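You operate a simulated robot arm through the tools that you are given. There is no shell and no other tool.

You run a simulated robot arm. Do the job below in one go: nothing can be reset, and whatever is moved stays where it is left.

## Task
Test the emergency stop, then reset, start and stop the motor.
Fine: push it, read the display, release it, then the three buttons in that order, one press each; stop with the black button.

Only the result counts: the job must be done as asked and must still hold three seconds after the hand-in. Knocking over, shifting, dropping, spilling or breaking anything else fails it.

## Robot
A 6-joint arm with a fingered hand, fixed in place. Base frame: the origin is at the foot of the arm, x ahead of it, y to its left, z up; the work surface is at about z = 920. Readings come in mm, degrees, newtons and seconds.
With the tool pointing down near the work surface it reaches from about 320 to 800 mm from the base axis. Its first joint turns from -115.0 to 115.0 degrees. Payload 4 kg.
The tool frame sits at the grasp point between the pads (the TCP): z along the fingers, y along the line on which they close. The tips reach 26 mm beyond it. The gripper opens to 164 mm. The gripper's body begins 73 mm behind the TCP. The gripper is a hand of 5 fingers: y runs from the thumb to the fingers, the wrist lies at [0, 0, -239] in the tool frame, and closing takes about 1.5 s.
Orientation is that of the tool frame in the base frame, as a unit quaternion [x, y, z, w]. With the fingers straight down and closing along the base's y, the tool's x points along the base's -x, its y along +y and its z along -z.

## Interface
- The arm moves only by the tool drive_tool. Its argument "moves" is one flat list of numbers, 6 for each row, row after row: the shift along the tool's x, y, z in mm, then the turn, a rotation vector about the tool's x, y, z in degrees. In form: [tx, ty, tz, wx, wy, wz, tx, ty, tz, wx, wy, wz, ...]. A call has 1 to 20 rows; each row shifts and turns the commanded pose from where the row before left it, along the tool's axes as they then stand. "jaw" is the gripper command, from -1 (shut) to 1 (fully open), values between in proportion, set as the call begins (left out, the last holds). Each row takes 0.2 s and may step no farther than 50 mm and 8.6 degrees from the row before; otherwise, or with a gripper value out of range, the whole call is refused. A pose out of reach is approached as far as the arm can. The call stops where the force on the tool passes 60 N (or 10 N more than at its start, if that is more) or the arm is blocked; 0.2 s more then pass. Each finger travels about 45 mm/s and halts on what it meets, pressing with about 22 N; the grip force reading is that of the motor and also rises with nothing between the fingers. The clock runs only during rows and for 0.2 s after the last one: add rows that do not move to give the fingers time. The reply holds the time, the measured pose of the TCP, the force on the tool along the base axes, the opening and the grip force, in the units named above and with some noise, with the torque about the TCP (base axes, N m) and any sound that the robot's microphone picked up, and new pictures: "views" is both (left out), scene, wrist or none.
- Cameras (640 x 400 px; columns grow to the right, rows downward): "scene" is fixed at [219.2, 498.7, 1656.4]; the picture's right is [-0.81, -0.58, 0.00], its down [-0.33, 0.46, -0.83] and it looks along [0.48, -0.67, -0.56] (base axes); focal length 333 px, centre (320, 200). "wrist" rides on the gripper at [51, -70, -93] in the tool frame; the picture's right is [0.81, 0.59, 0.00], its down [-0.43, 0.60, -0.68] and it looks along [-0.40, 0.55, 0.74] (tool axes); focal length 270 px, centre (320, 200). There is no depth. A picture from a camera that has moved, and an enlarged one, comes with that camera's place and axes in the base frame and with its lens.
- slide_trunk(by): slides the trunk up (or, below 0, down) by that many mm; the arm rides with it, the base frame stays. It gives what a move gives, with no picture.
- move_fingers(finger1, finger2, finger3, finger4, thumb_bend): sets how far each is bent, from 0 (flat) to 1 (curled in); at 0.3 the hand is open as for a grip, at 0.7 the pads meet at the TCP. One left out holds its place. A second passes; each finger stops where it meets its share of the squeeze, and holds until it gets a number again. A gripper value or a shape takes the hand back. It gives what a move gives, with no picture; readings hold the bend of each and the force on the fingers (four entries, about 0 where the hand has none), thumb and palm.
- grasp_type(shape): the hand has 5 fingers and takes this shape, open, in about a second: jaw (thumb against the fingers, like two jaws); tri (thumb and two fingers); tip (a fingertip pinch); poke (one finger out to press); point (the index stretched); flat (the hand flat); cup (the hand cupped); fist (a fist). The gripper value then closes the fingers along that shape, each until it touches; the sizes above hold for jaw. It gives what a move gives, with no picture.
- close_up(camera, box): a new picture of the part [left, top, right, bottom] of that camera's present view, enlarged. The clock stands still meanwhile.
- finish_job(): hands the job in; it is judged then, once.

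Nothing tells you positions but the pictures and the camera data. Unless the task says otherwise, let go and move clear before handing in.

The tools are called after ">>>" by a JSON object that holds its "fn" and its "kwargs". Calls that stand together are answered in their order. drive_tool: Moves the arm, as the interface text tells. Its arguments: {"type":"object","properties":{"moves":{"type":"array"},"jaw":{"type":"number"},"views":{"type":"string","enum":["both","scene","wrist","none"]}},"required":["moves"]} The other tools are called the same way: slide_trunk (by) slides the trunk up or down; grasp_type (shape) gives the hand a shape; move_fingers (finger1, finger2, finger3, finger4, thumb_bend) moves the fingers one by one; close_up (camera, box) takes an enlarged picture of a part of a camera's view; finish_job () hands the job in.

At the start:

```text
clock: 0.0
tcp_pos: [526.9, 33.5, 1161.6]
ee_rot: [0.0, 1.0, 0.001, 0.001]
ft_force: [-0.6, 0.1, 0.6]
torque: [0.02, -0.01, 0.02]
gripper_width: 163.7
finger_force: 0.0
shape: jaw
bend: [0.3, 0.3, 0.3, 0.3, 0.3]
finger forces: [0.0, 0.1, 0.0, 0.0, 0.0, 0.0]
trunk travel left (down, up): [-900.0, 90.0]
```

scene: 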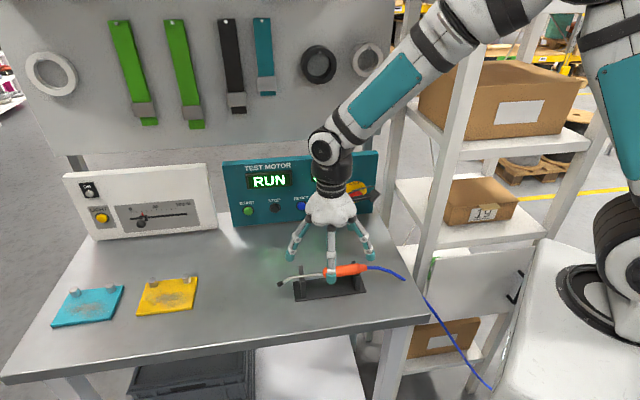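
wrist: 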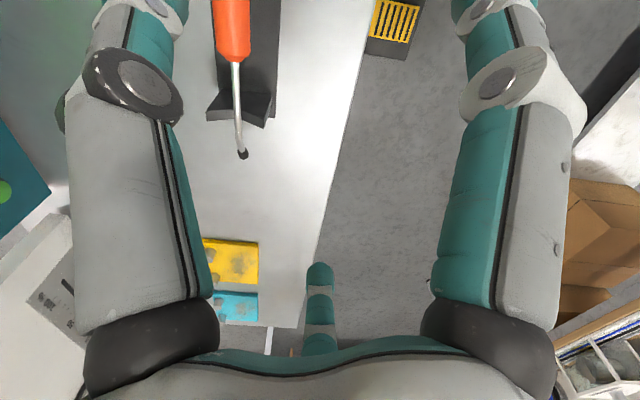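

I see a teal "TEST MOTOR" panel behind the gripper showing RUN, with green START, black STOP and blue RESET buttons, and probably a red emergency stop on a yellow plate hidden behind the hand. I'll take a closer look at the panel first.

>>> {"fn": "close_up", "kwargs": {"camera": "scene", "box": [210, 140, 400, 260]}}

>>> {"fn": "close_up", "kwargs": {"camera": "scene", "box": [60, 150, 240, 260]}}

```text
3.33 times, centred on (305, 200) of scene
camera zoom: at [219.2, 498.7, 1656.4], right [-0.81, -0.58, 0.0], down [-0.33, 0.46, -0.83], along [0.48, -0.67, -0.56], focal length 1110 px, centre (370, 200)
```

zoom: 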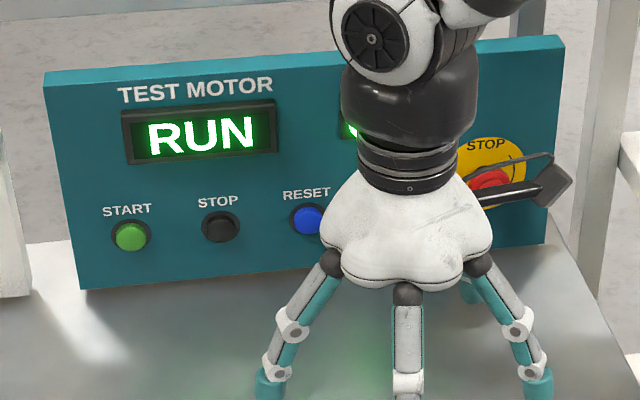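

```text
3.56 times, centred on (150, 205) of scene
camera zoom: at [219.2, 498.7, 1656.4], right [-0.81, -0.58, 0.0], down [-0.33, 0.46, -0.83], along [0.48, -0.67, -0.56], focal length 1184 px, centre (924, 182)
```

zoom: 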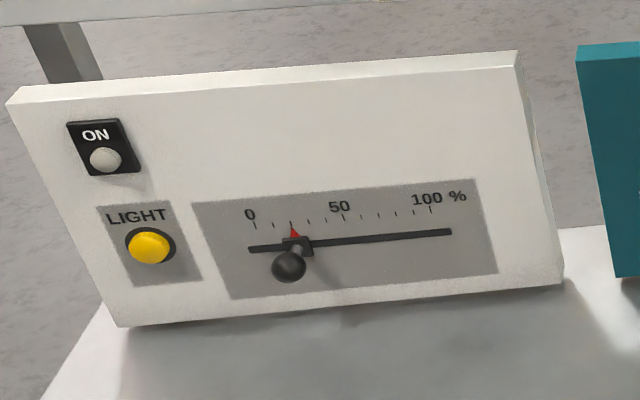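

The panel is vertical and runs diagonally from about (998, -67) to (640, -427), with its face towards the scene camera. START is near (957, -109, 984), STOP near (892, -174, 986), RESET near (827, -239, 984) and the emergency stop near (690, -377, 1012). I'll start by turning the hand part of the way towards the panel, staying well clear of everything.

>>> {"fn": "drive_tool", "kwargs": {"moves": [0, 0, -10, 5.7, -5.7, 0, 0, 0, -10, 5.7, -5.7, 0, 0, 0, -10, 5.7, -5.7, 0, 0, 0, -10, 5.7, -5.7, 0, 0, 0, -10, 5.7, -5.7, 0]}}

```text
clock: 1.2
tcp_pos: [518.5, 45.6, 1209.5]
ee_rot: [0.001, 0.938, -0.244, 0.244]
ft_force: [-0.3, -1.0, 0.3]
torque: [0.0, 0.0, -0.01]
gripper_width: 164.1
finger_force: 0.1
shape: jaw
bend: [0.3, 0.3, 0.3, 0.3, 0.3]
finger forces: [0.0, 0.1, 0.0, 0.0, 0.0, 0.1]
trunk travel left (down, up): [-900.0, 90.0]
camera wrist: at [422.2, 20.9, 1288.2], right [-0.64, 0.42, -0.64], down [0.14, 0.89, 0.44], along [0.75, 0.19, -0.63], focal length 270 px, centre (320, 200)
```

scene: 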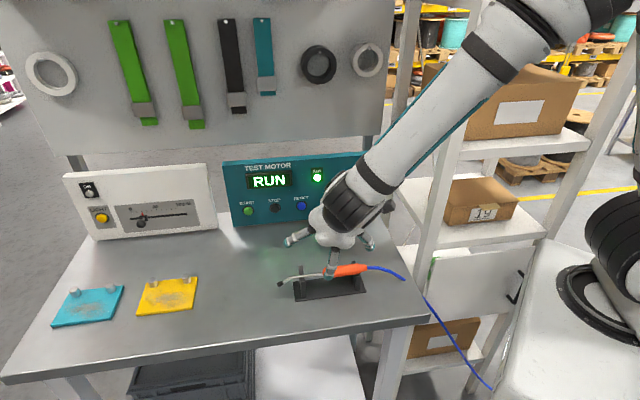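
wrist: 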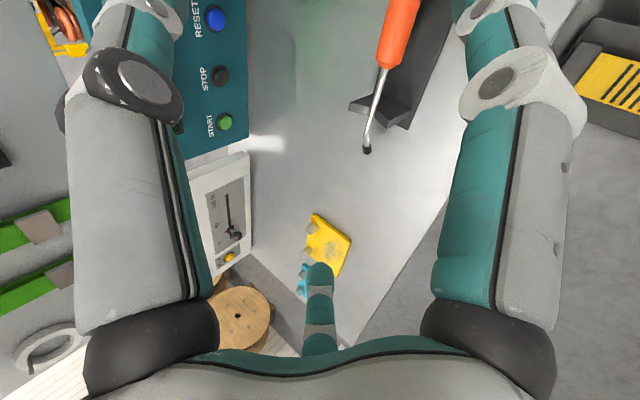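

The wrist camera now sees START, STOP and RESET sideways. I'll check the panel and the hand enlarged before I turn further.

>>> {"fn": "close_up", "kwargs": {"camera": "scene", "box": [215, 140, 405, 260]}}

>>> {"fn": "close_up", "kwargs": {"camera": "scene", "box": [270, 170, 430, 310]}}

```text
3.33 times, centred on (310, 200) of scene
camera zoom: at [219.2, 498.7, 1656.4], right [-0.81, -0.58, 0.0], down [-0.33, 0.46, -0.83], along [0.48, -0.67, -0.56], focal length 1110 px, centre (353, 200)
```

zoom: 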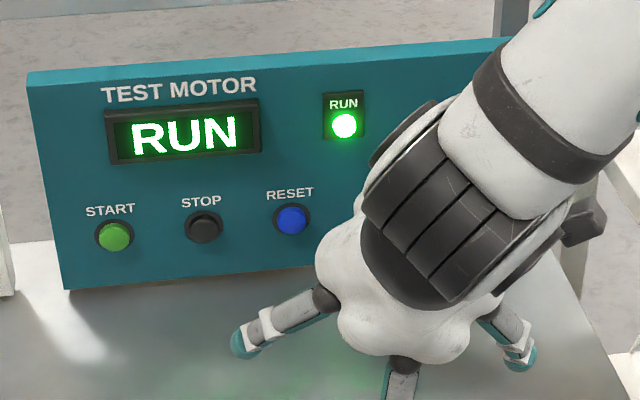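

```text
2.86 times, centred on (350, 240) of scene
camera zoom: at [219.2, 498.7, 1656.4], right [-0.81, -0.58, 0.0], down [-0.33, 0.46, -0.83], along [0.48, -0.67, -0.56], focal length 951 px, centre (234, 86)
```

zoom: 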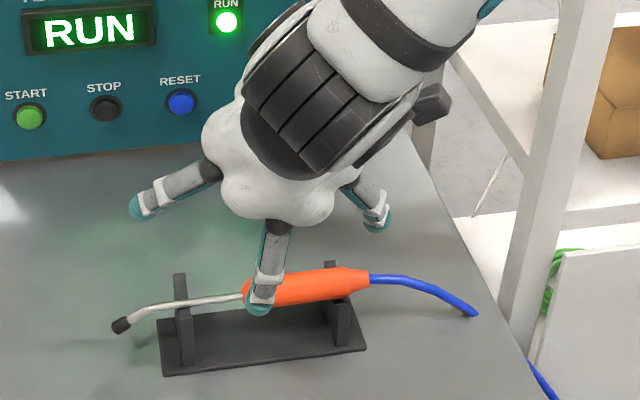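

The motor is running (RUN display, green RUN lamp), and the emergency stop is hidden behind the arm. I'll finish turning the tool so it points horizontally at the panel, then roll it to put the wrist camera on top.

>>> {"fn": "drive_tool", "kwargs": {"moves": [0, 0, 0, 5.85, -5.85, 0, 0, 0, 0, 5.85, -5.85, 0, 0, 0, 0, 5.85, -5.85, 0, 0, 0, 0, 5.85, -5.85, 0, 0, 0, 0, 5.85, -5.85, 0, 0, 0, 0, 5.85, -5.85, 0]}}

```text
clock: 2.6
tcp_pos: [526.4, 39.3, 1214.0]
ee_rot: [-0.001, 0.749, -0.468, 0.469]
ft_force: [-0.7, -0.4, 0.0]
torque: [0.02, -0.01, -0.01]
gripper_width: 163.6
finger_force: 0.2
shape: jaw
bend: [0.3, 0.3, 0.3, 0.3, 0.3]
finger forces: [0.0, 0.0, 0.1, 0.0, 0.0, 0.1]
out of reach, approached as far as the arm can: row 6
trunk travel left (down, up): [-900.0, 90.0]
camera wrist: at [400.0, 42.9, 1237.8], right [-0.2, -0.02, -0.98], down [0.02, 1.0, -0.03], along [0.98, -0.03, -0.2], focal length 270 px, centre (320, 200)
```

scene: 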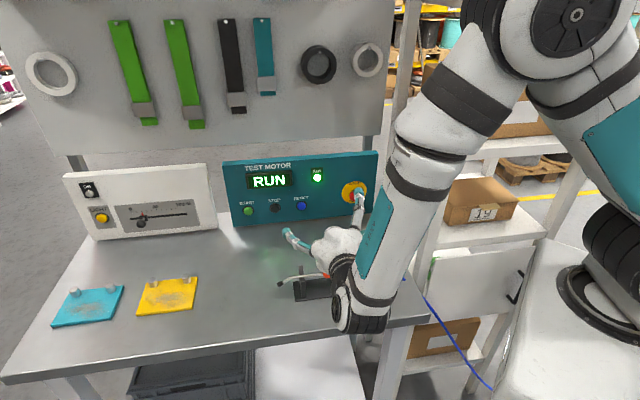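
wrist: 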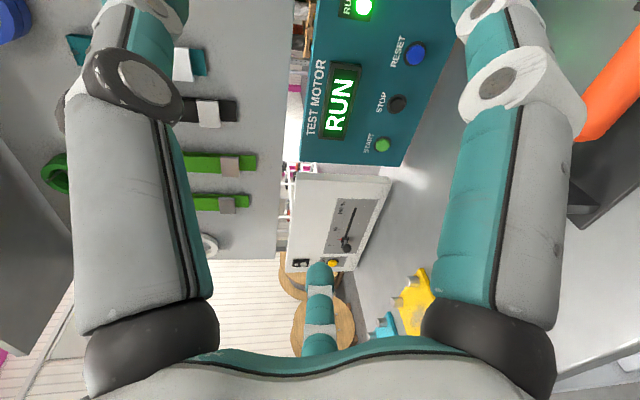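

The emergency stop is now in view on its yellow plate, and the tool is about 7° below horizontal. I'll enlarge the E-stop.

>>> {"fn": "close_up", "kwargs": {"camera": "scene", "box": [320, 160, 400, 220]}}

>>> {"fn": "close_up", "kwargs": {"camera": "scene", "box": [215, 140, 405, 260]}}

```text
6.67 times, centred on (360, 190) of scene
camera zoom: at [219.2, 498.7, 1656.4], right [-0.81, -0.58, 0.0], down [-0.33, 0.46, -0.83], along [0.48, -0.67, -0.56], focal length 2219 px, centre (53, 267)
```

zoom: 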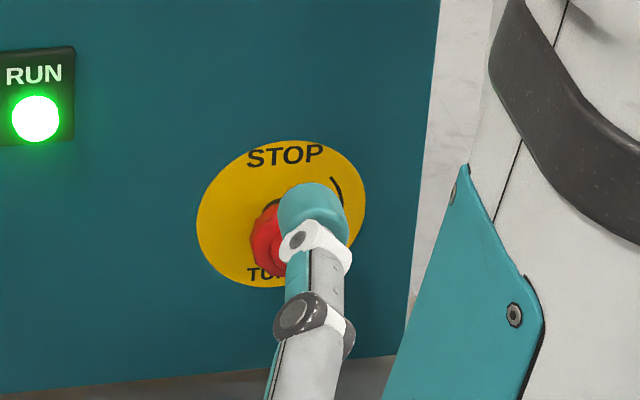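

```text
3.33 times, centred on (310, 200) of scene
camera zoom: at [219.2, 498.7, 1656.4], right [-0.81, -0.58, 0.0], down [-0.33, 0.46, -0.83], along [0.48, -0.67, -0.56], focal length 1110 px, centre (353, 200)
```

zoom: 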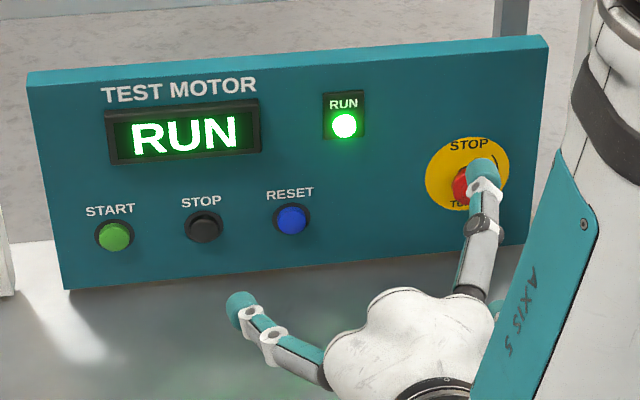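

The E-stop plate reads STOP on top and TURN underneath with an arc arrow, so it releases by twisting. I'll put the hand into the poke shape here in free space and see where the pressing finger ends up.

>>> {"fn": "grasp_type", "kwargs": {"shape": "poke"}}

>>> {"fn": "drive_tool", "kwargs": {"moves": [0, 0, 0, 0, 0, 0]}}

```text
clock: 3.5
tcp_pos: [525.4, 39.7, 1213.4]
ee_rot: [-0.002, 0.75, -0.466, 0.469]
ft_force: [-0.7, 0.0, -0.5]
torque: [-0.02, 0.0, 0.01]
gripper_width: 0.1
finger_force: 0.1
shape: poke
bend: [1.0, 1.0, 1.0, 1.0, 0.83]
finger forces: [0.0, 0.0, 0.0, 0.0, 0.0, 0.0]
trunk travel left (down, up): [-900.0, 90.0]
```

```text
clock: 3.9
tcp_pos: [526.0, 40.1, 1213.4]
ee_rot: [-0.002, 0.75, -0.466, 0.469]
ft_force: [0.8, 0.5, 0.2]
torque: [0.01, 0.0, -0.02]
gripper_width: 0.0
finger_force: 0.1
shape: poke
bend: [1.0, 1.0, 1.0, 1.0, 0.83]
finger forces: [0.1, 0.0, 0.0, 0.0, 0.0, 0.1]
trunk travel left (down, up): [-900.0, 90.0]
camera wrist: at [400.3, 43.1, 1237.6], right [-0.2, -0.02, -0.98], down [0.02, 1.0, -0.03], along [0.98, -0.03, -0.2], focal length 270 px, centre (320, 200)
```

scene: 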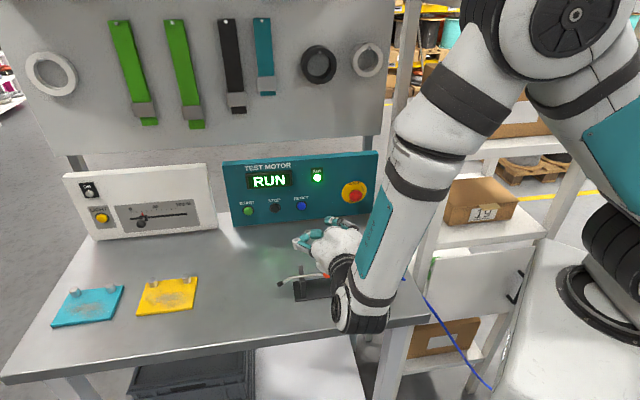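
wrist: 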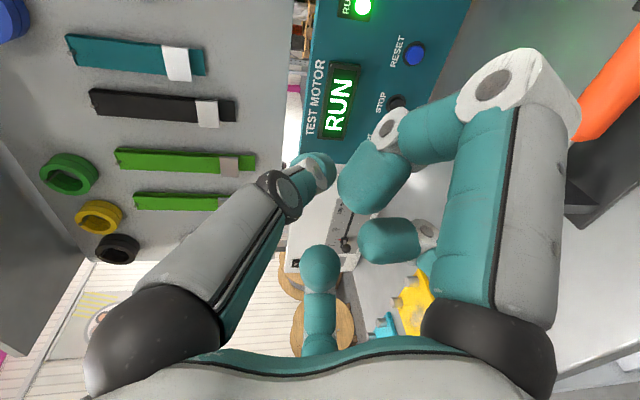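

In poke shape, all the fingers read as curled. I'll enlarge both views to see which finger sticks out.

>>> {"fn": "close_up", "kwargs": {"camera": "scene", "box": [270, 190, 410, 340]}}

>>> {"fn": "close_up", "kwargs": {"camera": "scene", "box": [330, 170, 380, 210]}}

```text
2.67 times, centred on (340, 265) of scene
camera zoom: at [219.2, 498.7, 1656.4], right [-0.81, -0.58, 0.0], down [-0.33, 0.46, -0.83], along [0.48, -0.67, -0.56], focal length 888 px, centre (267, 27)
```

zoom: 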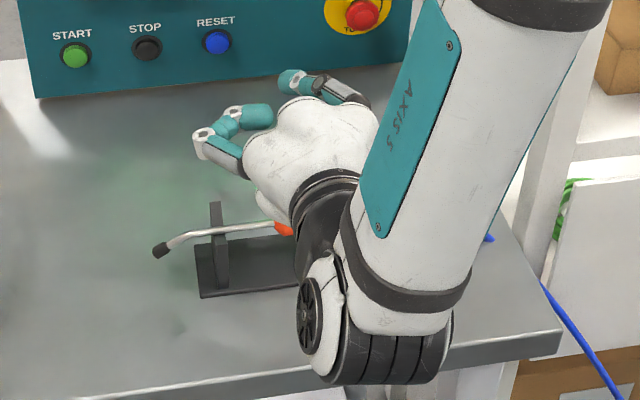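

```text
10.00 times, centred on (355, 190) of scene
camera zoom: at [219.2, 498.7, 1656.4], right [-0.81, -0.58, 0.0], down [-0.33, 0.46, -0.83], along [0.48, -0.67, -0.56], focal length 3329 px, centre (-30, 300)
```

zoom: 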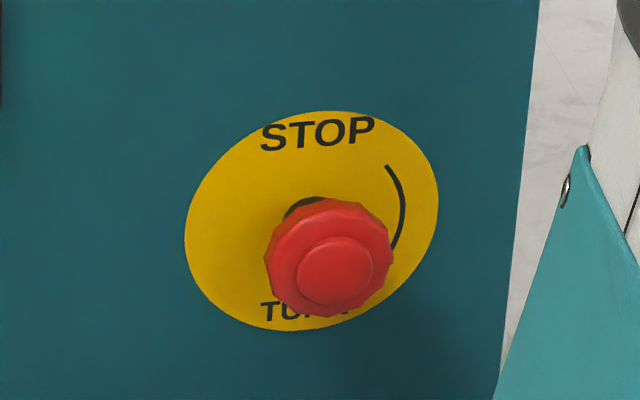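

The mushroom head is about 44 mm across. Its face sits around (672, -348, 1022), roughly 34 mm proud of the panel. The poke shape doesn't show a clear pressing finger, so I'll look at "point" instead.

>>> {"fn": "grasp_type", "kwargs": {"shape": "point"}}

>>> {"fn": "drive_tool", "kwargs": {"moves": [0, 0, 0, 0, 0, 0]}}

>>> {"fn": "close_up", "kwargs": {"camera": "scene", "box": [270, 190, 410, 340]}}

```text
clock: 4.8
tcp_pos: [526.3, 39.2, 1213.0]
ee_rot: [-0.002, 0.75, -0.465, 0.469]
ft_force: [0.2, -0.3, 0.2]
torque: [0.0, -0.01, 0.02]
gripper_width: 158.2
finger_force: 0.1
shape: point
bend: [0.7, 1.0, 1.0, 1.0, 0.72]
finger forces: [0.1, 0.1, 0.0, 0.1, 0.0, 0.1]
trunk travel left (down, up): [-900.0, 90.0]
```

```text
clock: 5.2
tcp_pos: [526.3, 39.4, 1213.5]
ee_rot: [-0.002, 0.751, -0.466, 0.469]
ft_force: [-0.3, 0.1, 1.2]
torque: [0.01, -0.01, -0.02]
gripper_width: 158.1
finger_force: 0.1
shape: point
bend: [0.7, 1.0, 1.0, 1.0, 0.72]
finger forces: [0.1, 0.0, 0.1, 0.0, 0.0, 0.1]
trunk travel left (down, up): [-900.0, 90.0]
camera wrist: at [400.3, 43.1, 1237.6], right [-0.2, -0.02, -0.98], down [0.02, 1.0, -0.03], along [0.98, -0.03, -0.2], focal length 270 px, centre (320, 200)
```

scene: 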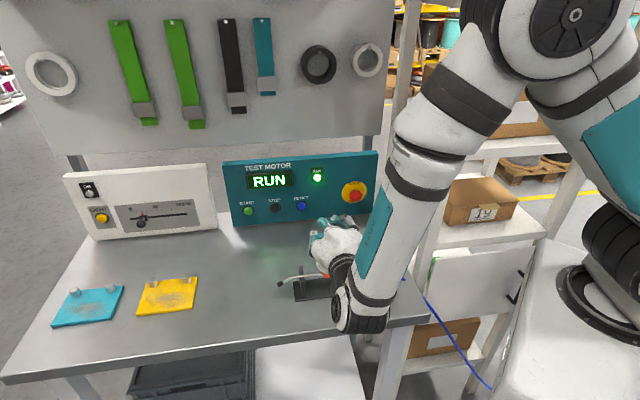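
wrist: 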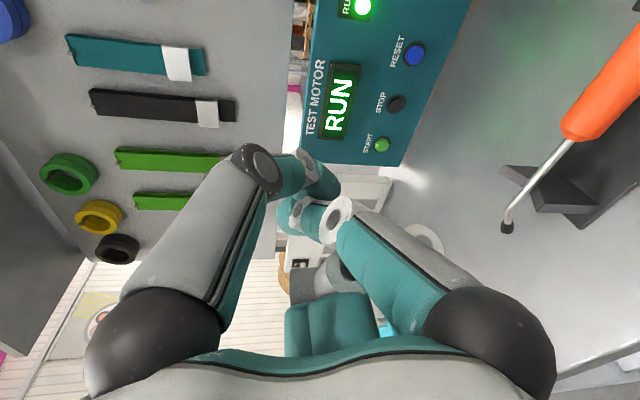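

```text
2.67 times, centred on (340, 265) of scene
camera zoom: at [219.2, 498.7, 1656.4], right [-0.81, -0.58, 0.0], down [-0.33, 0.46, -0.83], along [0.48, -0.67, -0.56], focal length 888 px, centre (267, 27)
```

zoom: 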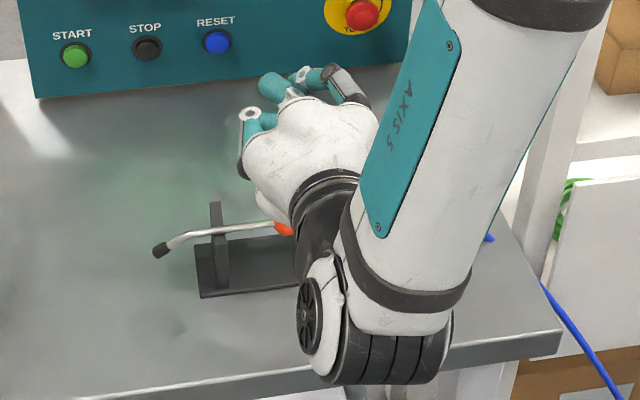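

The five fingers sit radially around the palm, with the thumb on the -y side. I'll let more time pass to see whether the fingers have settled in this shape.

>>> {"fn": "drive_tool", "kwargs": {"moves": [0, 0, 0, 0, 0, 0, 0, 0, 0, 0, 0, 0, 0, 0, 0, 0, 0, 0, 0, 0, 0, 0, 0, 0, 0, 0, 0, 0, 0, 0], "views": "wrist"}}

>>> {"fn": "close_up", "kwargs": {"camera": "scene", "box": [290, 200, 370, 260]}}

```text
clock: 6.4
tcp_pos: [526.0, 39.6, 1212.6]
ee_rot: [-0.001, 0.75, -0.467, 0.468]
ft_force: [-0.9, 0.3, 0.2]
torque: [-0.03, 0.0, 0.01]
gripper_width: 158.2
finger_force: 0.0
shape: point
bend: [0.7, 1.0, 1.0, 1.0, 0.72]
finger forces: [0.0, 0.0, 0.0, 0.0, 0.0, 0.0]
trunk travel left (down, up): [-900.0, 90.0]
camera wrist: at [400.3, 43.1, 1237.6], right [-0.2, -0.02, -0.98], down [0.02, 1.0, -0.03], along [0.98, -0.03, -0.2], focal length 270 px, centre (320, 200)
```

wrist: 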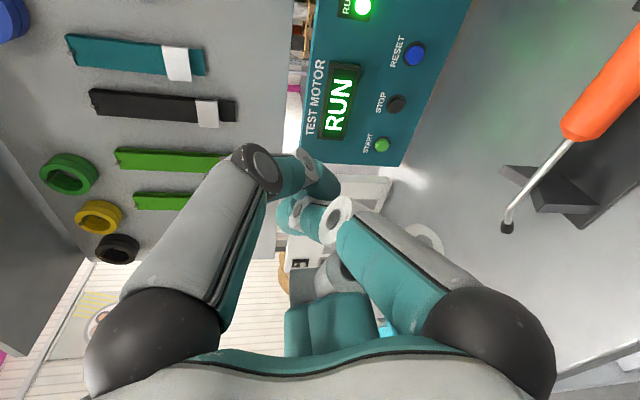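

```text
6.67 times, centred on (330, 230) of scene
camera zoom: at [219.2, 498.7, 1656.4], right [-0.81, -0.58, 0.0], down [-0.33, 0.46, -0.83], along [0.48, -0.67, -0.56], focal length 2219 px, centre (253, 0)
```

zoom: 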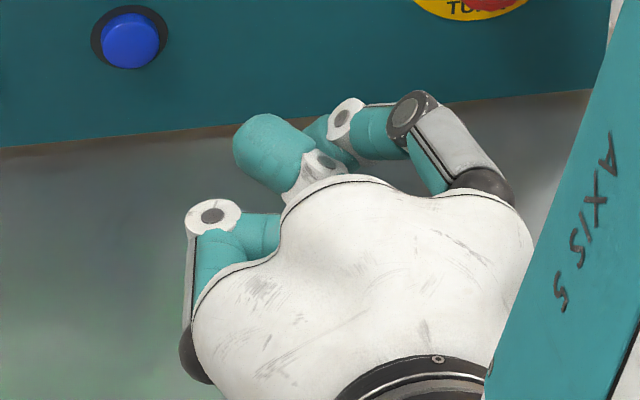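

"Point" is settled but it bunches several fingertips close together. I'll compare it with the jaw shape fully closed, a compact beak centred on the tool axis, still in free space.

>>> {"fn": "grasp_type", "kwargs": {"shape": "jaw"}}

>>> {"fn": "drive_tool", "kwargs": {"moves": [0, 0, 0, 0, 0, 0, 0, 0, 0, 0, 0, 0, 0, 0, 0, 0, 0, 0, 0, 0, 0, 0, 0, 0, 0, 0, 0, 0, 0, 0, 0, 0, 0, 0, 0, 0, 0, 0, 0, 0, 0, 0, 0, 0, 0, 0, 0, 0, 0, 0, 0, 0, 0, 0, 0, 0, 0, 0, 0, 0], "jaw": -1}}

>>> {"fn": "close_up", "kwargs": {"camera": "scene", "box": [290, 200, 370, 260]}}

```text
clock: 7.3
tcp_pos: [525.2, 39.7, 1212.4]
ee_rot: [-0.002, 0.75, -0.466, 0.469]
ft_force: [-0.3, 0.0, -0.1]
torque: [-0.04, -0.01, -0.01]
gripper_width: 164.1
finger_force: 0.0
shape: jaw
bend: [0.3, 0.3, 0.3, 0.3, 0.3]
finger forces: [0.0, 0.0, 0.1, 0.1, 0.1, 0.0]
trunk travel left (down, up): [-900.0, 90.0]
```

```text
clock: 9.5
tcp_pos: [525.5, 39.8, 1213.0]
ee_rot: [-0.002, 0.751, -0.466, 0.469]
ft_force: [0.7, -0.1, 0.1]
torque: [-0.03, -0.02, 0.02]
gripper_width: 0.0
finger_force: 11.9
shape: jaw
bend: [0.7, 0.7, 0.7, 0.7, 0.7]
finger forces: [0.1, 0.0, 0.1, 0.0, 0.1, 0.1]
trunk travel left (down, up): [-900.0, 90.0]
camera wrist: at [400.3, 43.2, 1237.6], right [-0.2, -0.02, -0.98], down [0.02, 1.0, -0.03], along [0.98, -0.03, -0.2], focal length 270 px, centre (320, 200)
```

scene: 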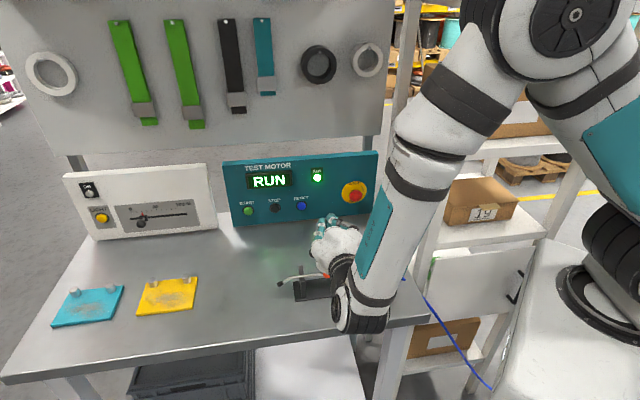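
wrist: 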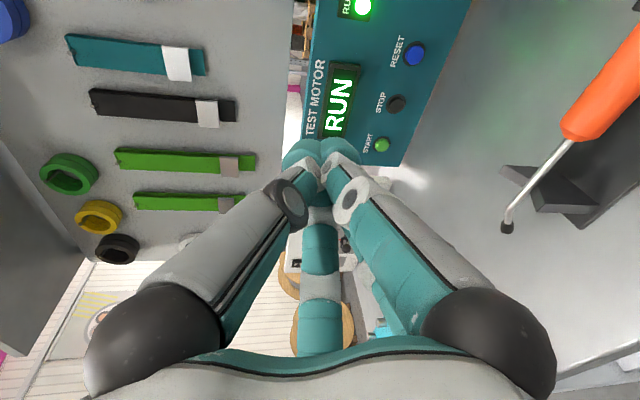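

```text
6.67 times, centred on (330, 230) of scene
camera zoom: at [219.2, 498.7, 1656.4], right [-0.81, -0.58, 0.0], down [-0.33, 0.46, -0.83], along [0.48, -0.67, -0.56], focal length 2219 px, centre (253, 0)
```

zoom: 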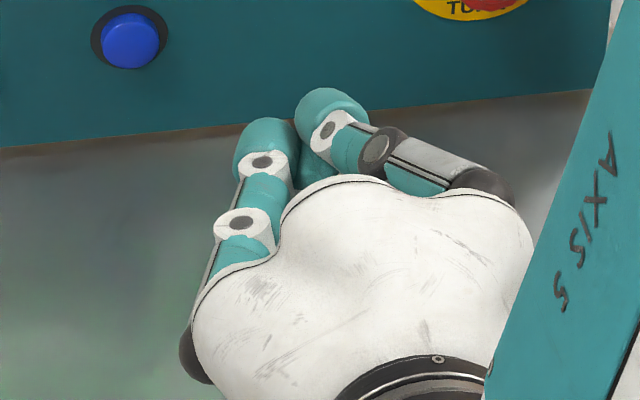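

The closed beak is compact, about 40 mm wide, with its tips on the tool axis, so it suits the E-stop push. The tool stand's handle tops out near z = 1008 about 325 mm in front of the panel, so I'll approach with the hand pitched about 20° down. First I'll translate towards the E-stop at a safe height.

>>> {"fn": "drive_tool", "kwargs": {"moves": [24.7, -5.65, 30.9, 0, 0, 0, 24.7, -5.65, 30.9, 0, 0, 0, 24.7, -5.65, 30.9, 0, 0, 0, 24.7, -5.65, 30.9, 0, 0, 0]}}

```text
clock: 10.5
tcp_pos: [556.7, -104.9, 1153.9]
ee_rot: [-0.001, 0.755, -0.463, 0.464]
ft_force: [0.7, -1.0, -0.2]
torque: [0.0, 0.02, -0.01]
gripper_width: 0.0
finger_force: 21.6
shape: jaw
bend: [0.7, 0.7, 0.7, 0.7, 0.7]
finger forces: [0.0, 0.0, 0.0, 0.0, 0.0, 0.1]
out of reach, approached as far as the arm can: row 4
trunk travel left (down, up): [-900.0, 90.0]
camera wrist: at [431.2, -100.1, 1178.6], right [-0.21, -0.01, -0.98], down [0.03, 1.0, -0.02], along [0.98, -0.03, -0.21], focal length 270 px, centre (320, 200)
```

scene: 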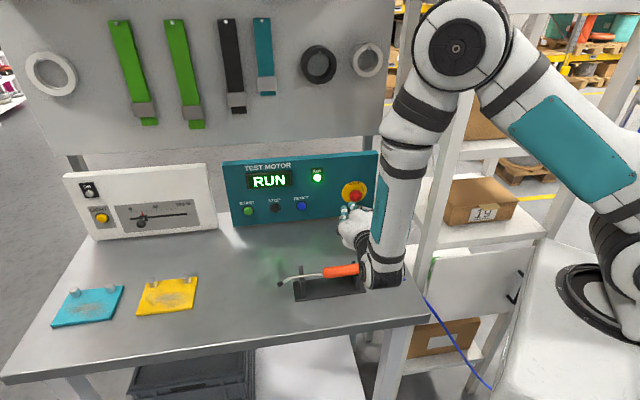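
wrist: 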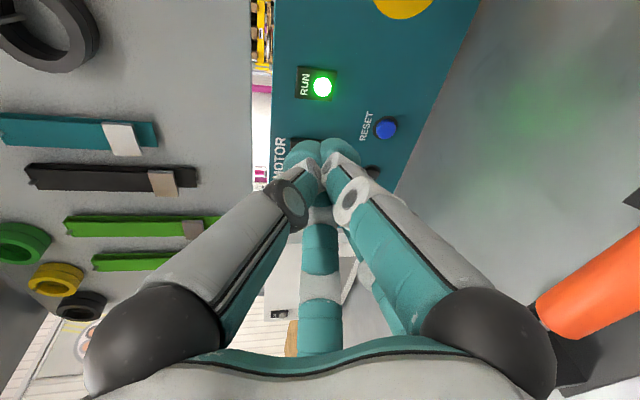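

The arm ran out of wrist bend here at about 8° pitch. I'll pitch down by about 12° and see what pose results.

>>> {"fn": "drive_tool", "kwargs": {"moves": [0, 0, 0, -4.3, 4.3, 0, 0, 0, 0, -4.3, 4.3, 0], "views": "none"}}

```text
clock: 11.1
tcp_pos: [556.3, -101.9, 1150.9]
ee_rot: [-0.001, 0.816, -0.407, 0.409]
ft_force: [1.0, -0.1, -0.1]
torque: [-0.01, -0.02, -0.01]
gripper_width: 0.1
finger_force: 22.4
shape: jaw
bend: [0.7, 0.7, 0.7, 0.7, 0.7]
finger forces: [0.1, 0.1, 0.0, 0.0, 0.1, 0.1]
trunk travel left (down, up): [-900.0, 90.0]
```

Pitch is now about 19.4° down and reachable. Next I'll roll the hand by about -81° so the wrist camera comes up on top, with TCP held still.

>>> {"fn": "drive_tool", "kwargs": {"moves": [0, 0, 0, 0, 0, -8.1, 0, 0, 0, 0, 0, -8.1, 0, 0, 0, 0, 0, -8.1, 0, 0, 0, 0, 0, -8.1, 0, 0, 0, 0, 0, -8.1, 0, 0, 0, 0, 0, -8.1, 0, 0, 0, 0, 0, -8.1, 0, 0, 0, 0, 0, -8.1, 0, 0, 0, 0, 0, -8.1, 0, 0, 0, 0, 0, -8.1]}}

```text
clock: 13.3
tcp_pos: [555.0, -101.7, 1150.2]
ee_rot: [-0.532, 0.618, -0.577, 0.047]
ft_force: [0.4, 0.2, 0.1]
torque: [0.0, 0.03, 0.01]
gripper_width: 0.0
finger_force: 22.1
shape: jaw
bend: [0.7, 0.7, 0.7, 0.7, 0.7]
finger forces: [0.0, 0.0, 0.0, 0.1, 0.1, 0.0]
trunk travel left (down, up): [-900.0, 90.0]
camera wrist: at [511.9, -60.1, 1262.0], right [-0.7, -0.71, 0.0], down [-0.63, 0.62, -0.47], along [0.33, -0.33, -0.88], focal length 270 px, centre (320, 200)
```

scene: 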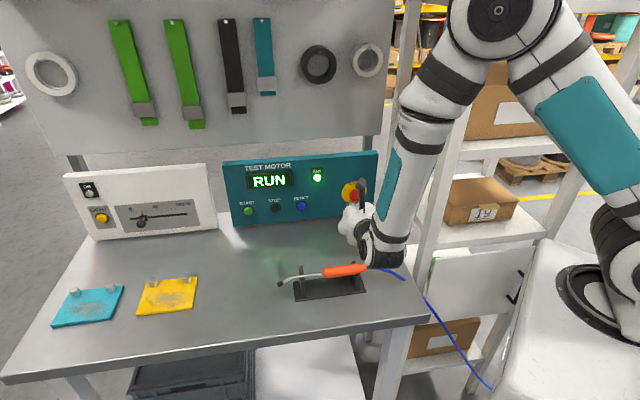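
wrist: 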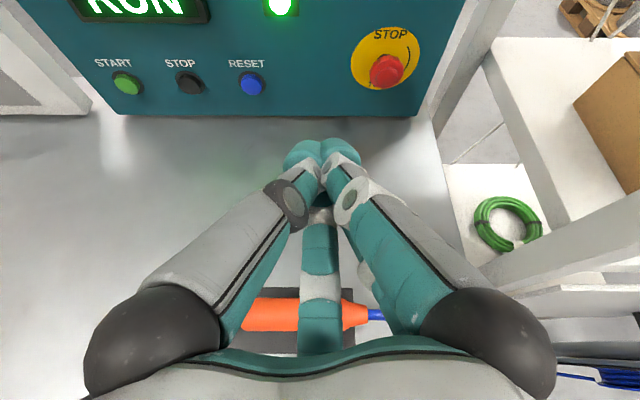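

The wrist camera now looks straight at the panel with its right along the panel. I'll take enlarged wrist views to pin down the E-stop and the buttons.

>>> {"fn": "close_up", "kwargs": {"camera": "wrist", "box": [340, 15, 440, 115]}}

>>> {"fn": "close_up", "kwargs": {"camera": "wrist", "box": [80, 40, 280, 140]}}

```text
4.00 times, centred on (390, 65) of wrist
camera zoom: at [511.9, -60.1, 1262.0], right [-0.7, -0.71, 0.0], down [-0.63, 0.62, -0.47], along [0.33, -0.33, -0.88], focal length 1081 px, centre (40, 740)
```

zoom: 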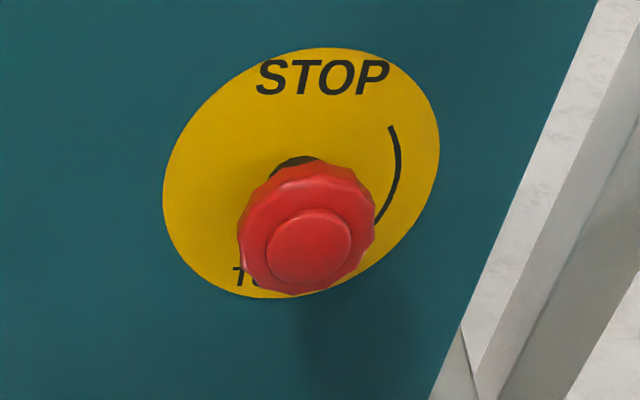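

```text
3.20 times, centred on (180, 90) of wrist
camera zoom: at [511.9, -60.1, 1262.0], right [-0.7, -0.71, 0.0], down [-0.63, 0.62, -0.47], along [0.33, -0.33, -0.88], focal length 865 px, centre (768, 552)
```

zoom: 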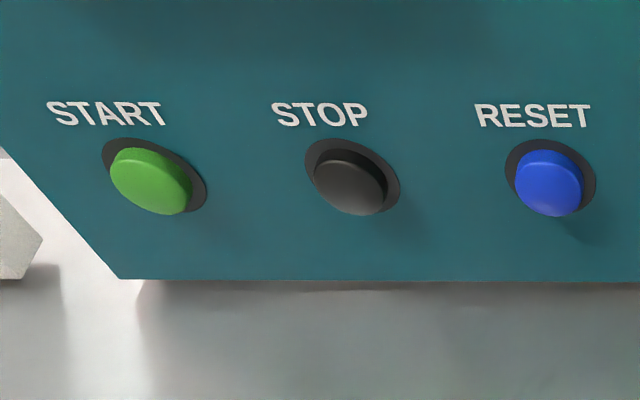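

The two cameras agree on the E-stop: plate centre about (696, -372, 1022) and mushroom face about (672, -347, 1022). I'll bring the closed beak to about 60 mm in front of it, along the tool axis.

>>> {"fn": "drive_tool", "kwargs": {"moves": [10.6, 16.8, 39.5, 0, 0, 0, 10.6, 16.8, 39.5, 0, 0, 0, 10.6, 16.8, 39.5, 0, 0, 0, 10.6, 16.8, 39.5, 0, 0, 0, 10.6, 16.8, 39.5, 0, 0, 0]}}

```text
clock: 14.5
tcp_pos: [614.6, -288.8, 1049.0]
ee_rot: [-0.531, 0.62, -0.576, 0.048]
ft_force: [0.4, -0.3, -0.2]
torque: [-0.02, -0.03, 0.02]
gripper_width: 0.0
finger_force: 21.8
shape: jaw
bend: [0.7, 0.7, 0.7, 0.7, 0.7]
finger forces: [0.0, 0.0, 0.1, 0.1, 0.1, 0.0]
trunk travel left (down, up): [-900.0, 90.0]
camera wrist: at [572.3, -248.0, 1159.6], right [-0.7, -0.71, 0.0], down [-0.63, 0.62, -0.47], along [0.33, -0.33, -0.88], focal length 270 px, centre (320, 200)
```

scene: 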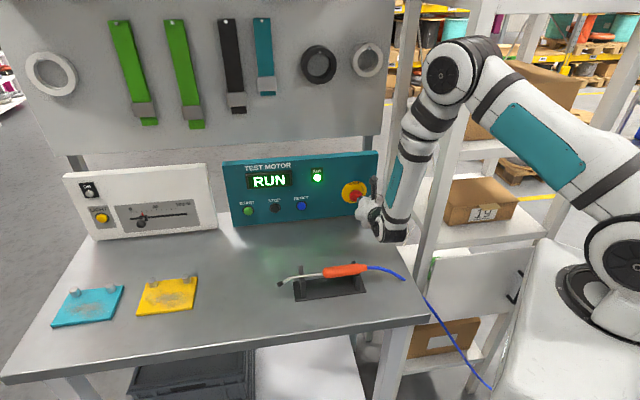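
wrist: 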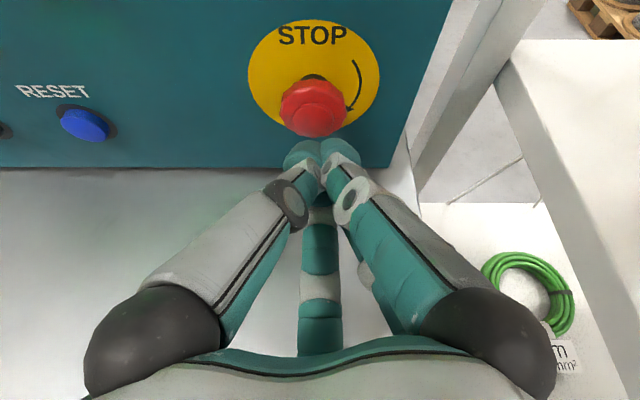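

The beak lines up with the E-stop to within about 3 mm, and the arrow on the plate points clockwise (down the right side). I'll close most of the gap along the tool axis and check again before touching.

>>> {"fn": "drive_tool", "kwargs": {"moves": [0, 0, 15, 0, 0, 0, 0, 0, 15, 0, 0, 0, 0, 0, 15, 0, 0, 0]}}

>>> {"fn": "close_up", "kwargs": {"camera": "wrist", "box": [220, 60, 420, 185]}}

>>> {"fn": "close_up", "kwargs": {"camera": "scene", "box": [320, 165, 420, 245]}}

```text
clock: 15.3
tcp_pos: [644.0, -318.3, 1035.6]
ee_rot: [-0.532, 0.619, -0.576, 0.047]
ft_force: [-3.7, 4.0, -0.5]
torque: [-0.02, 0.02, -0.05]
gripper_width: 0.0
finger_force: 22.2
shape: jaw
bend: [0.7, 0.7, 0.7, 0.7, 0.7]
finger forces: [0.1, 0.1, 0.0, 0.1, 0.1, 0.0]
trunk travel left (down, up): [-900.0, 90.0]
camera wrist: at [600.4, -277.0, 1146.5], right [-0.7, -0.71, 0.0], down [-0.63, 0.62, -0.47], along [0.33, -0.33, -0.88], focal length 270 px, centre (320, 200)
```

scene: 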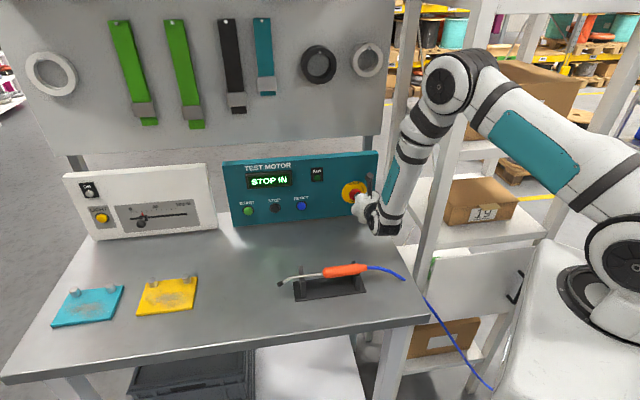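
wrist: 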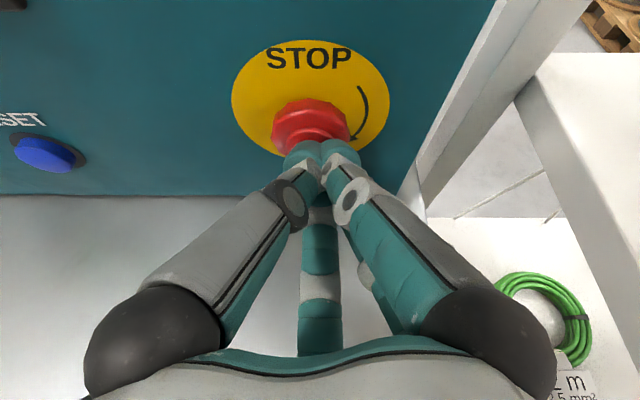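

```text
3.20 times, centred on (320, 122) of wrist
camera zoom: at [600.4, -277.0, 1146.5], right [-0.7, -0.71, 0.0], down [-0.63, 0.62, -0.47], along [0.33, -0.33, -0.88], focal length 865 px, centre (320, 448)
```

zoom: 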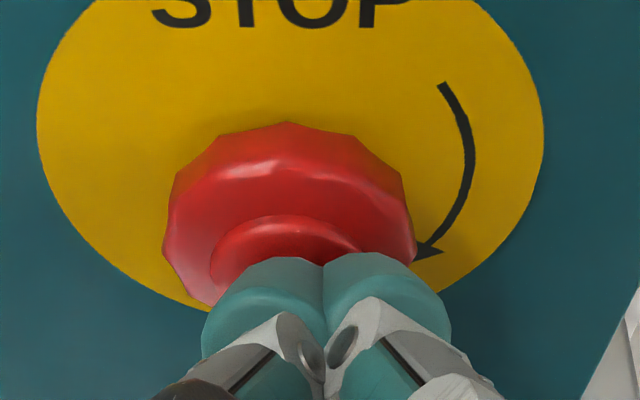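

```text
5.00 times, centred on (370, 205) of scene
camera zoom: at [219.2, 498.7, 1656.4], right [-0.81, -0.58, 0.0], down [-0.33, 0.46, -0.83], along [0.48, -0.67, -0.56], focal length 1664 px, centre (70, 175)
```

zoom: 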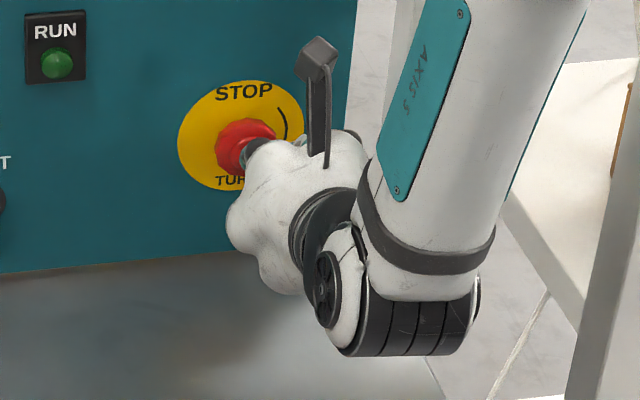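

The E-stop has gone in already: the RUN lamp is off and the display has changed. I'll read the display.

>>> {"fn": "close_up", "kwargs": {"camera": "scene", "box": [225, 150, 335, 220]}}

```text
5.71 times, centred on (280, 185) of scene
camera zoom: at [219.2, 498.7, 1656.4], right [-0.81, -0.58, 0.0], down [-0.33, 0.46, -0.83], along [0.48, -0.67, -0.56], focal length 1902 px, centre (549, 286)
```

zoom: 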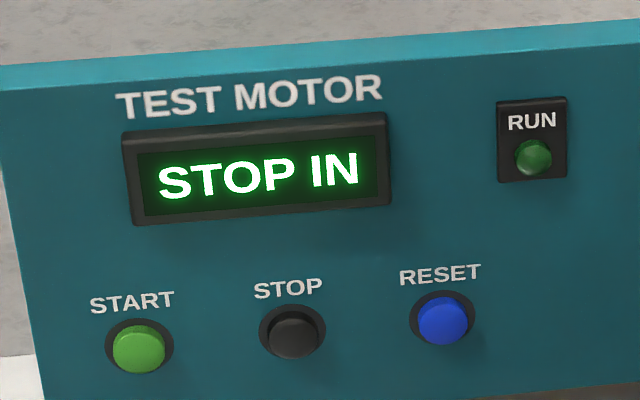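

The display reads "STOP IN", so the E-stop is engaged and the motor has stopped. I'll back off about 45 mm to check that it stays latched.

>>> {"fn": "drive_tool", "kwargs": {"moves": [0, 0, -15, 0, 0, 0, 0, 0, -15, 0, 0, 0, 0, 0, -20, 0, 0, 0]}}

>>> {"fn": "close_up", "kwargs": {"camera": "wrist", "box": [230, 0, 410, 112]}}

>>> {"fn": "close_up", "kwargs": {"camera": "scene", "box": [225, 150, 385, 250]}}

```text
clock: 16.1
tcp_pos: [610.9, -285.3, 1051.1]
ee_rot: [-0.531, 0.619, -0.576, 0.046]
ft_force: [-0.5, 0.0, -0.3]
torque: [0.02, 0.01, 0.04]
gripper_width: 0.1
finger_force: 22.2
shape: jaw
bend: [0.7, 0.7, 0.7, 0.7, 0.7]
finger forces: [0.1, 0.0, 0.0, 0.0, 0.0, 0.0]
trunk travel left (down, up): [-900.0, 90.0]
camera wrist: at [567.8, -244.3, 1163.7], right [-0.7, -0.71, 0.0], down [-0.63, 0.62, -0.47], along [0.33, -0.33, -0.88], focal length 270 px, centre (320, 200)
```

scene: 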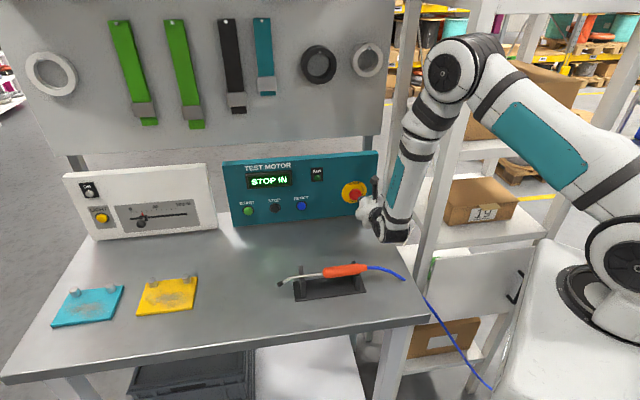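
wrist: 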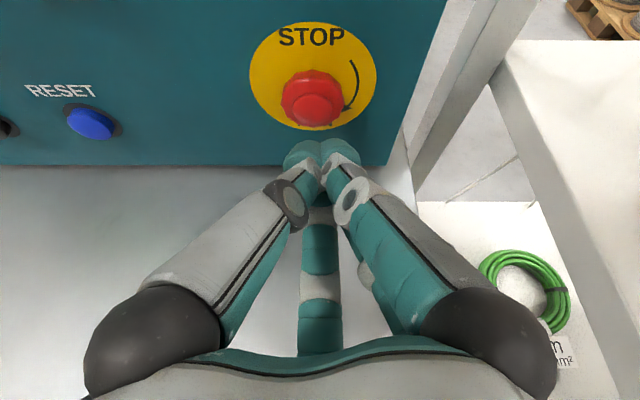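

```text
3.56 times, centred on (320, 56) of wrist
camera zoom: at [567.8, -244.3, 1163.7], right [-0.7, -0.71, 0.0], down [-0.63, 0.62, -0.47], along [0.33, -0.33, -0.88], focal length 961 px, centre (320, 712)
```

zoom: 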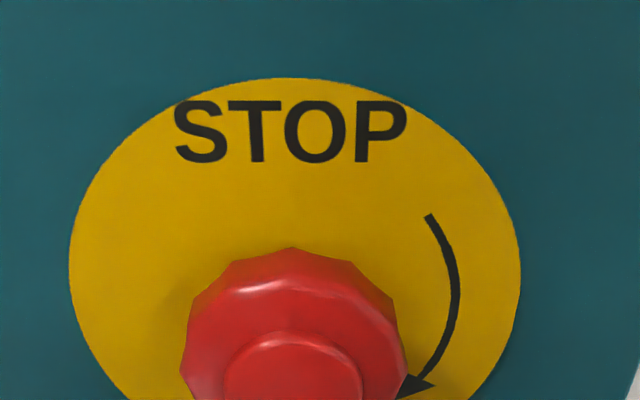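

```text
4.00 times, centred on (305, 200) of scene
camera zoom: at [219.2, 498.7, 1656.4], right [-0.81, -0.58, 0.0], down [-0.33, 0.46, -0.83], along [0.48, -0.67, -0.56], focal length 1332 px, centre (380, 200)
```

zoom: 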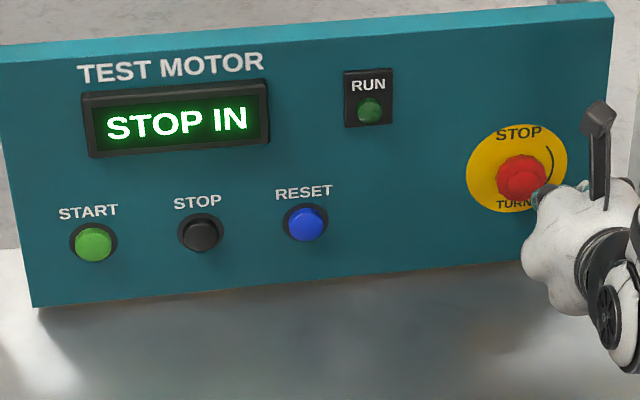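

The E-stop is latched ("STOP IN" holds with no contact). Image scale changes put the panel face about 15 mm nearer than I first estimated. They also put the mushroom about 5 mm left of the tool axis. I'll take a full enlarged view to refine this for the twist grip.

>>> {"fn": "close_up", "kwargs": {"camera": "wrist", "box": [240, 15, 400, 115]}}

>>> {"fn": "close_up", "kwargs": {"camera": "wrist", "box": [240, 70, 400, 170]}}

>>> {"fn": "close_up", "kwargs": {"camera": "scene", "box": [325, 170, 405, 220]}}

```text
4.00 times, centred on (320, 65) of wrist
camera zoom: at [567.8, -244.3, 1163.7], right [-0.7, -0.71, 0.0], down [-0.63, 0.62, -0.47], along [0.33, -0.33, -0.88], focal length 1081 px, centre (320, 740)
```

zoom: 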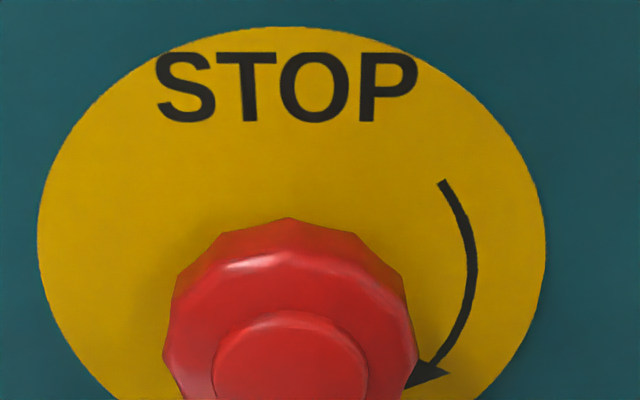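

```text
4.00 times, centred on (320, 120) of wrist
camera zoom: at [567.8, -244.3, 1163.7], right [-0.7, -0.71, 0.0], down [-0.63, 0.62, -0.47], along [0.33, -0.33, -0.88], focal length 1081 px, centre (320, 520)
```

zoom: 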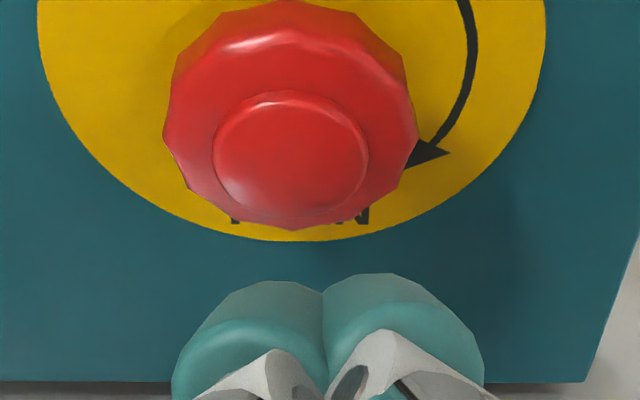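

```text
8.00 times, centred on (365, 195) of scene
camera zoom: at [219.2, 498.7, 1656.4], right [-0.81, -0.58, 0.0], down [-0.33, 0.46, -0.83], along [0.48, -0.67, -0.56], focal length 2663 px, centre (-40, 240)
```

zoom: 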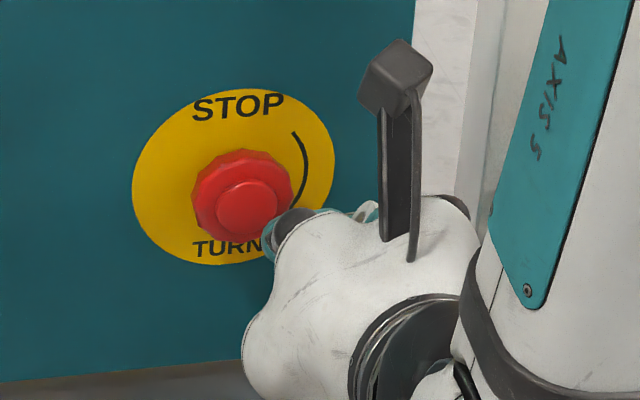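

Refined E-stop: plate centre about (689, -357, 1036), mushroom 42 mm across, face now about 28 mm from the panel. My push was a little low, but it worked. I'll reduce the pitch to about 12°, re-centre the axis on the knob, and open the fingers partway while still 50 mm back.

>>> {"fn": "drive_tool", "kwargs": {"moves": [-0.5, -7.0, 16.9, 0, 0, 0, 0, 0, 0, 5.9, 4.3, 0, 0, 0, 0, 0, 0, 0, 0, 0, 0, 0, 0, 0, 0, 0, 0, 0, 0, 0], "jaw": 0.15}}

>>> {"fn": "close_up", "kwargs": {"camera": "wrist", "box": [220, 40, 420, 165]}}

>>> {"fn": "close_up", "kwargs": {"camera": "scene", "box": [325, 160, 435, 250]}}

```text
clock: 17.3
tcp_pos: [626.5, -296.3, 1051.2]
ee_rot: [0.506, -0.59, 0.627, -0.051]
ft_force: [-0.6, -0.1, -0.7]
torque: [-0.01, 0.03, -0.02]
gripper_width: 94.3
finger_force: 0.1
shape: jaw
bend: [0.34, 0.34, 0.34, 0.34, 0.7]
finger forces: [0.1, 0.0, 0.0, 0.0, 0.0, 0.1]
trunk travel left (down, up): [-900.0, 90.0]
camera wrist: at [573.8, -244.1, 1154.4], right [-0.7, -0.71, 0.0], down [-0.58, 0.58, -0.58], along [0.41, -0.41, -0.82], focal length 270 px, centre (320, 200)
```

scene: 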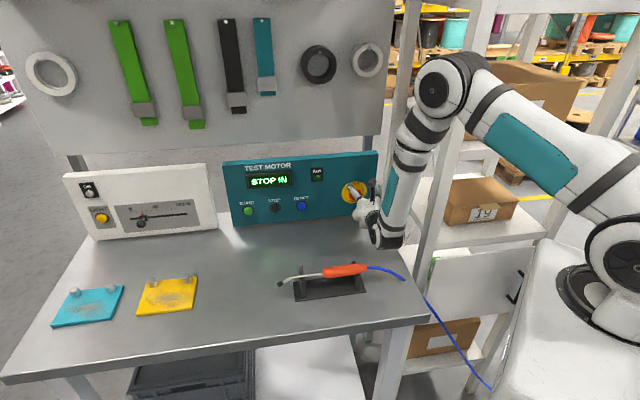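
wrist: 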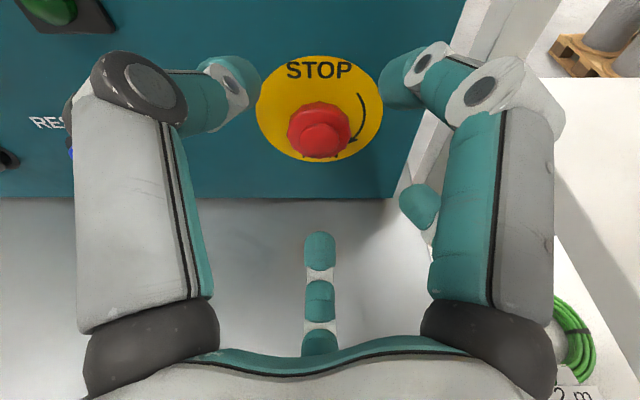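

```text
3.20 times, centred on (320, 102) of wrist
camera zoom: at [573.8, -244.1, 1154.4], right [-0.7, -0.71, 0.0], down [-0.58, 0.58, -0.58], along [0.41, -0.41, -0.82], focal length 865 px, centre (320, 512)
```

zoom: 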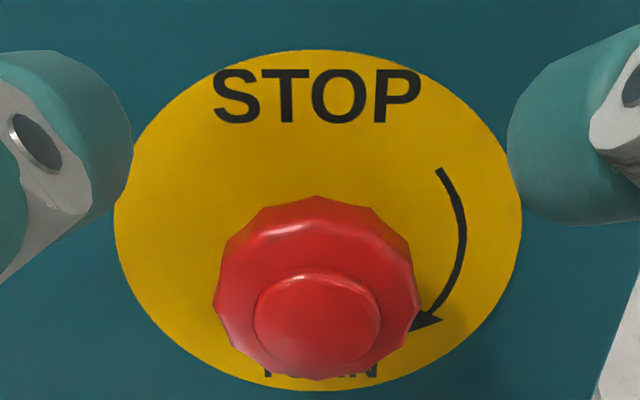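

```text
4.44 times, centred on (380, 205) of scene
camera zoom: at [219.2, 498.7, 1656.4], right [-0.81, -0.58, 0.0], down [-0.33, 0.46, -0.83], along [0.48, -0.67, -0.56], focal length 1480 px, centre (53, 178)
```

zoom: 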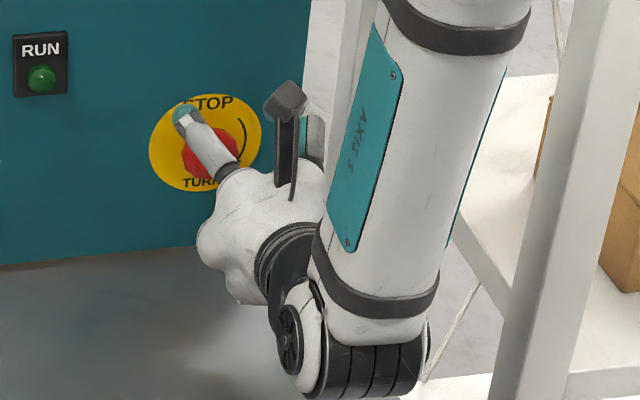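

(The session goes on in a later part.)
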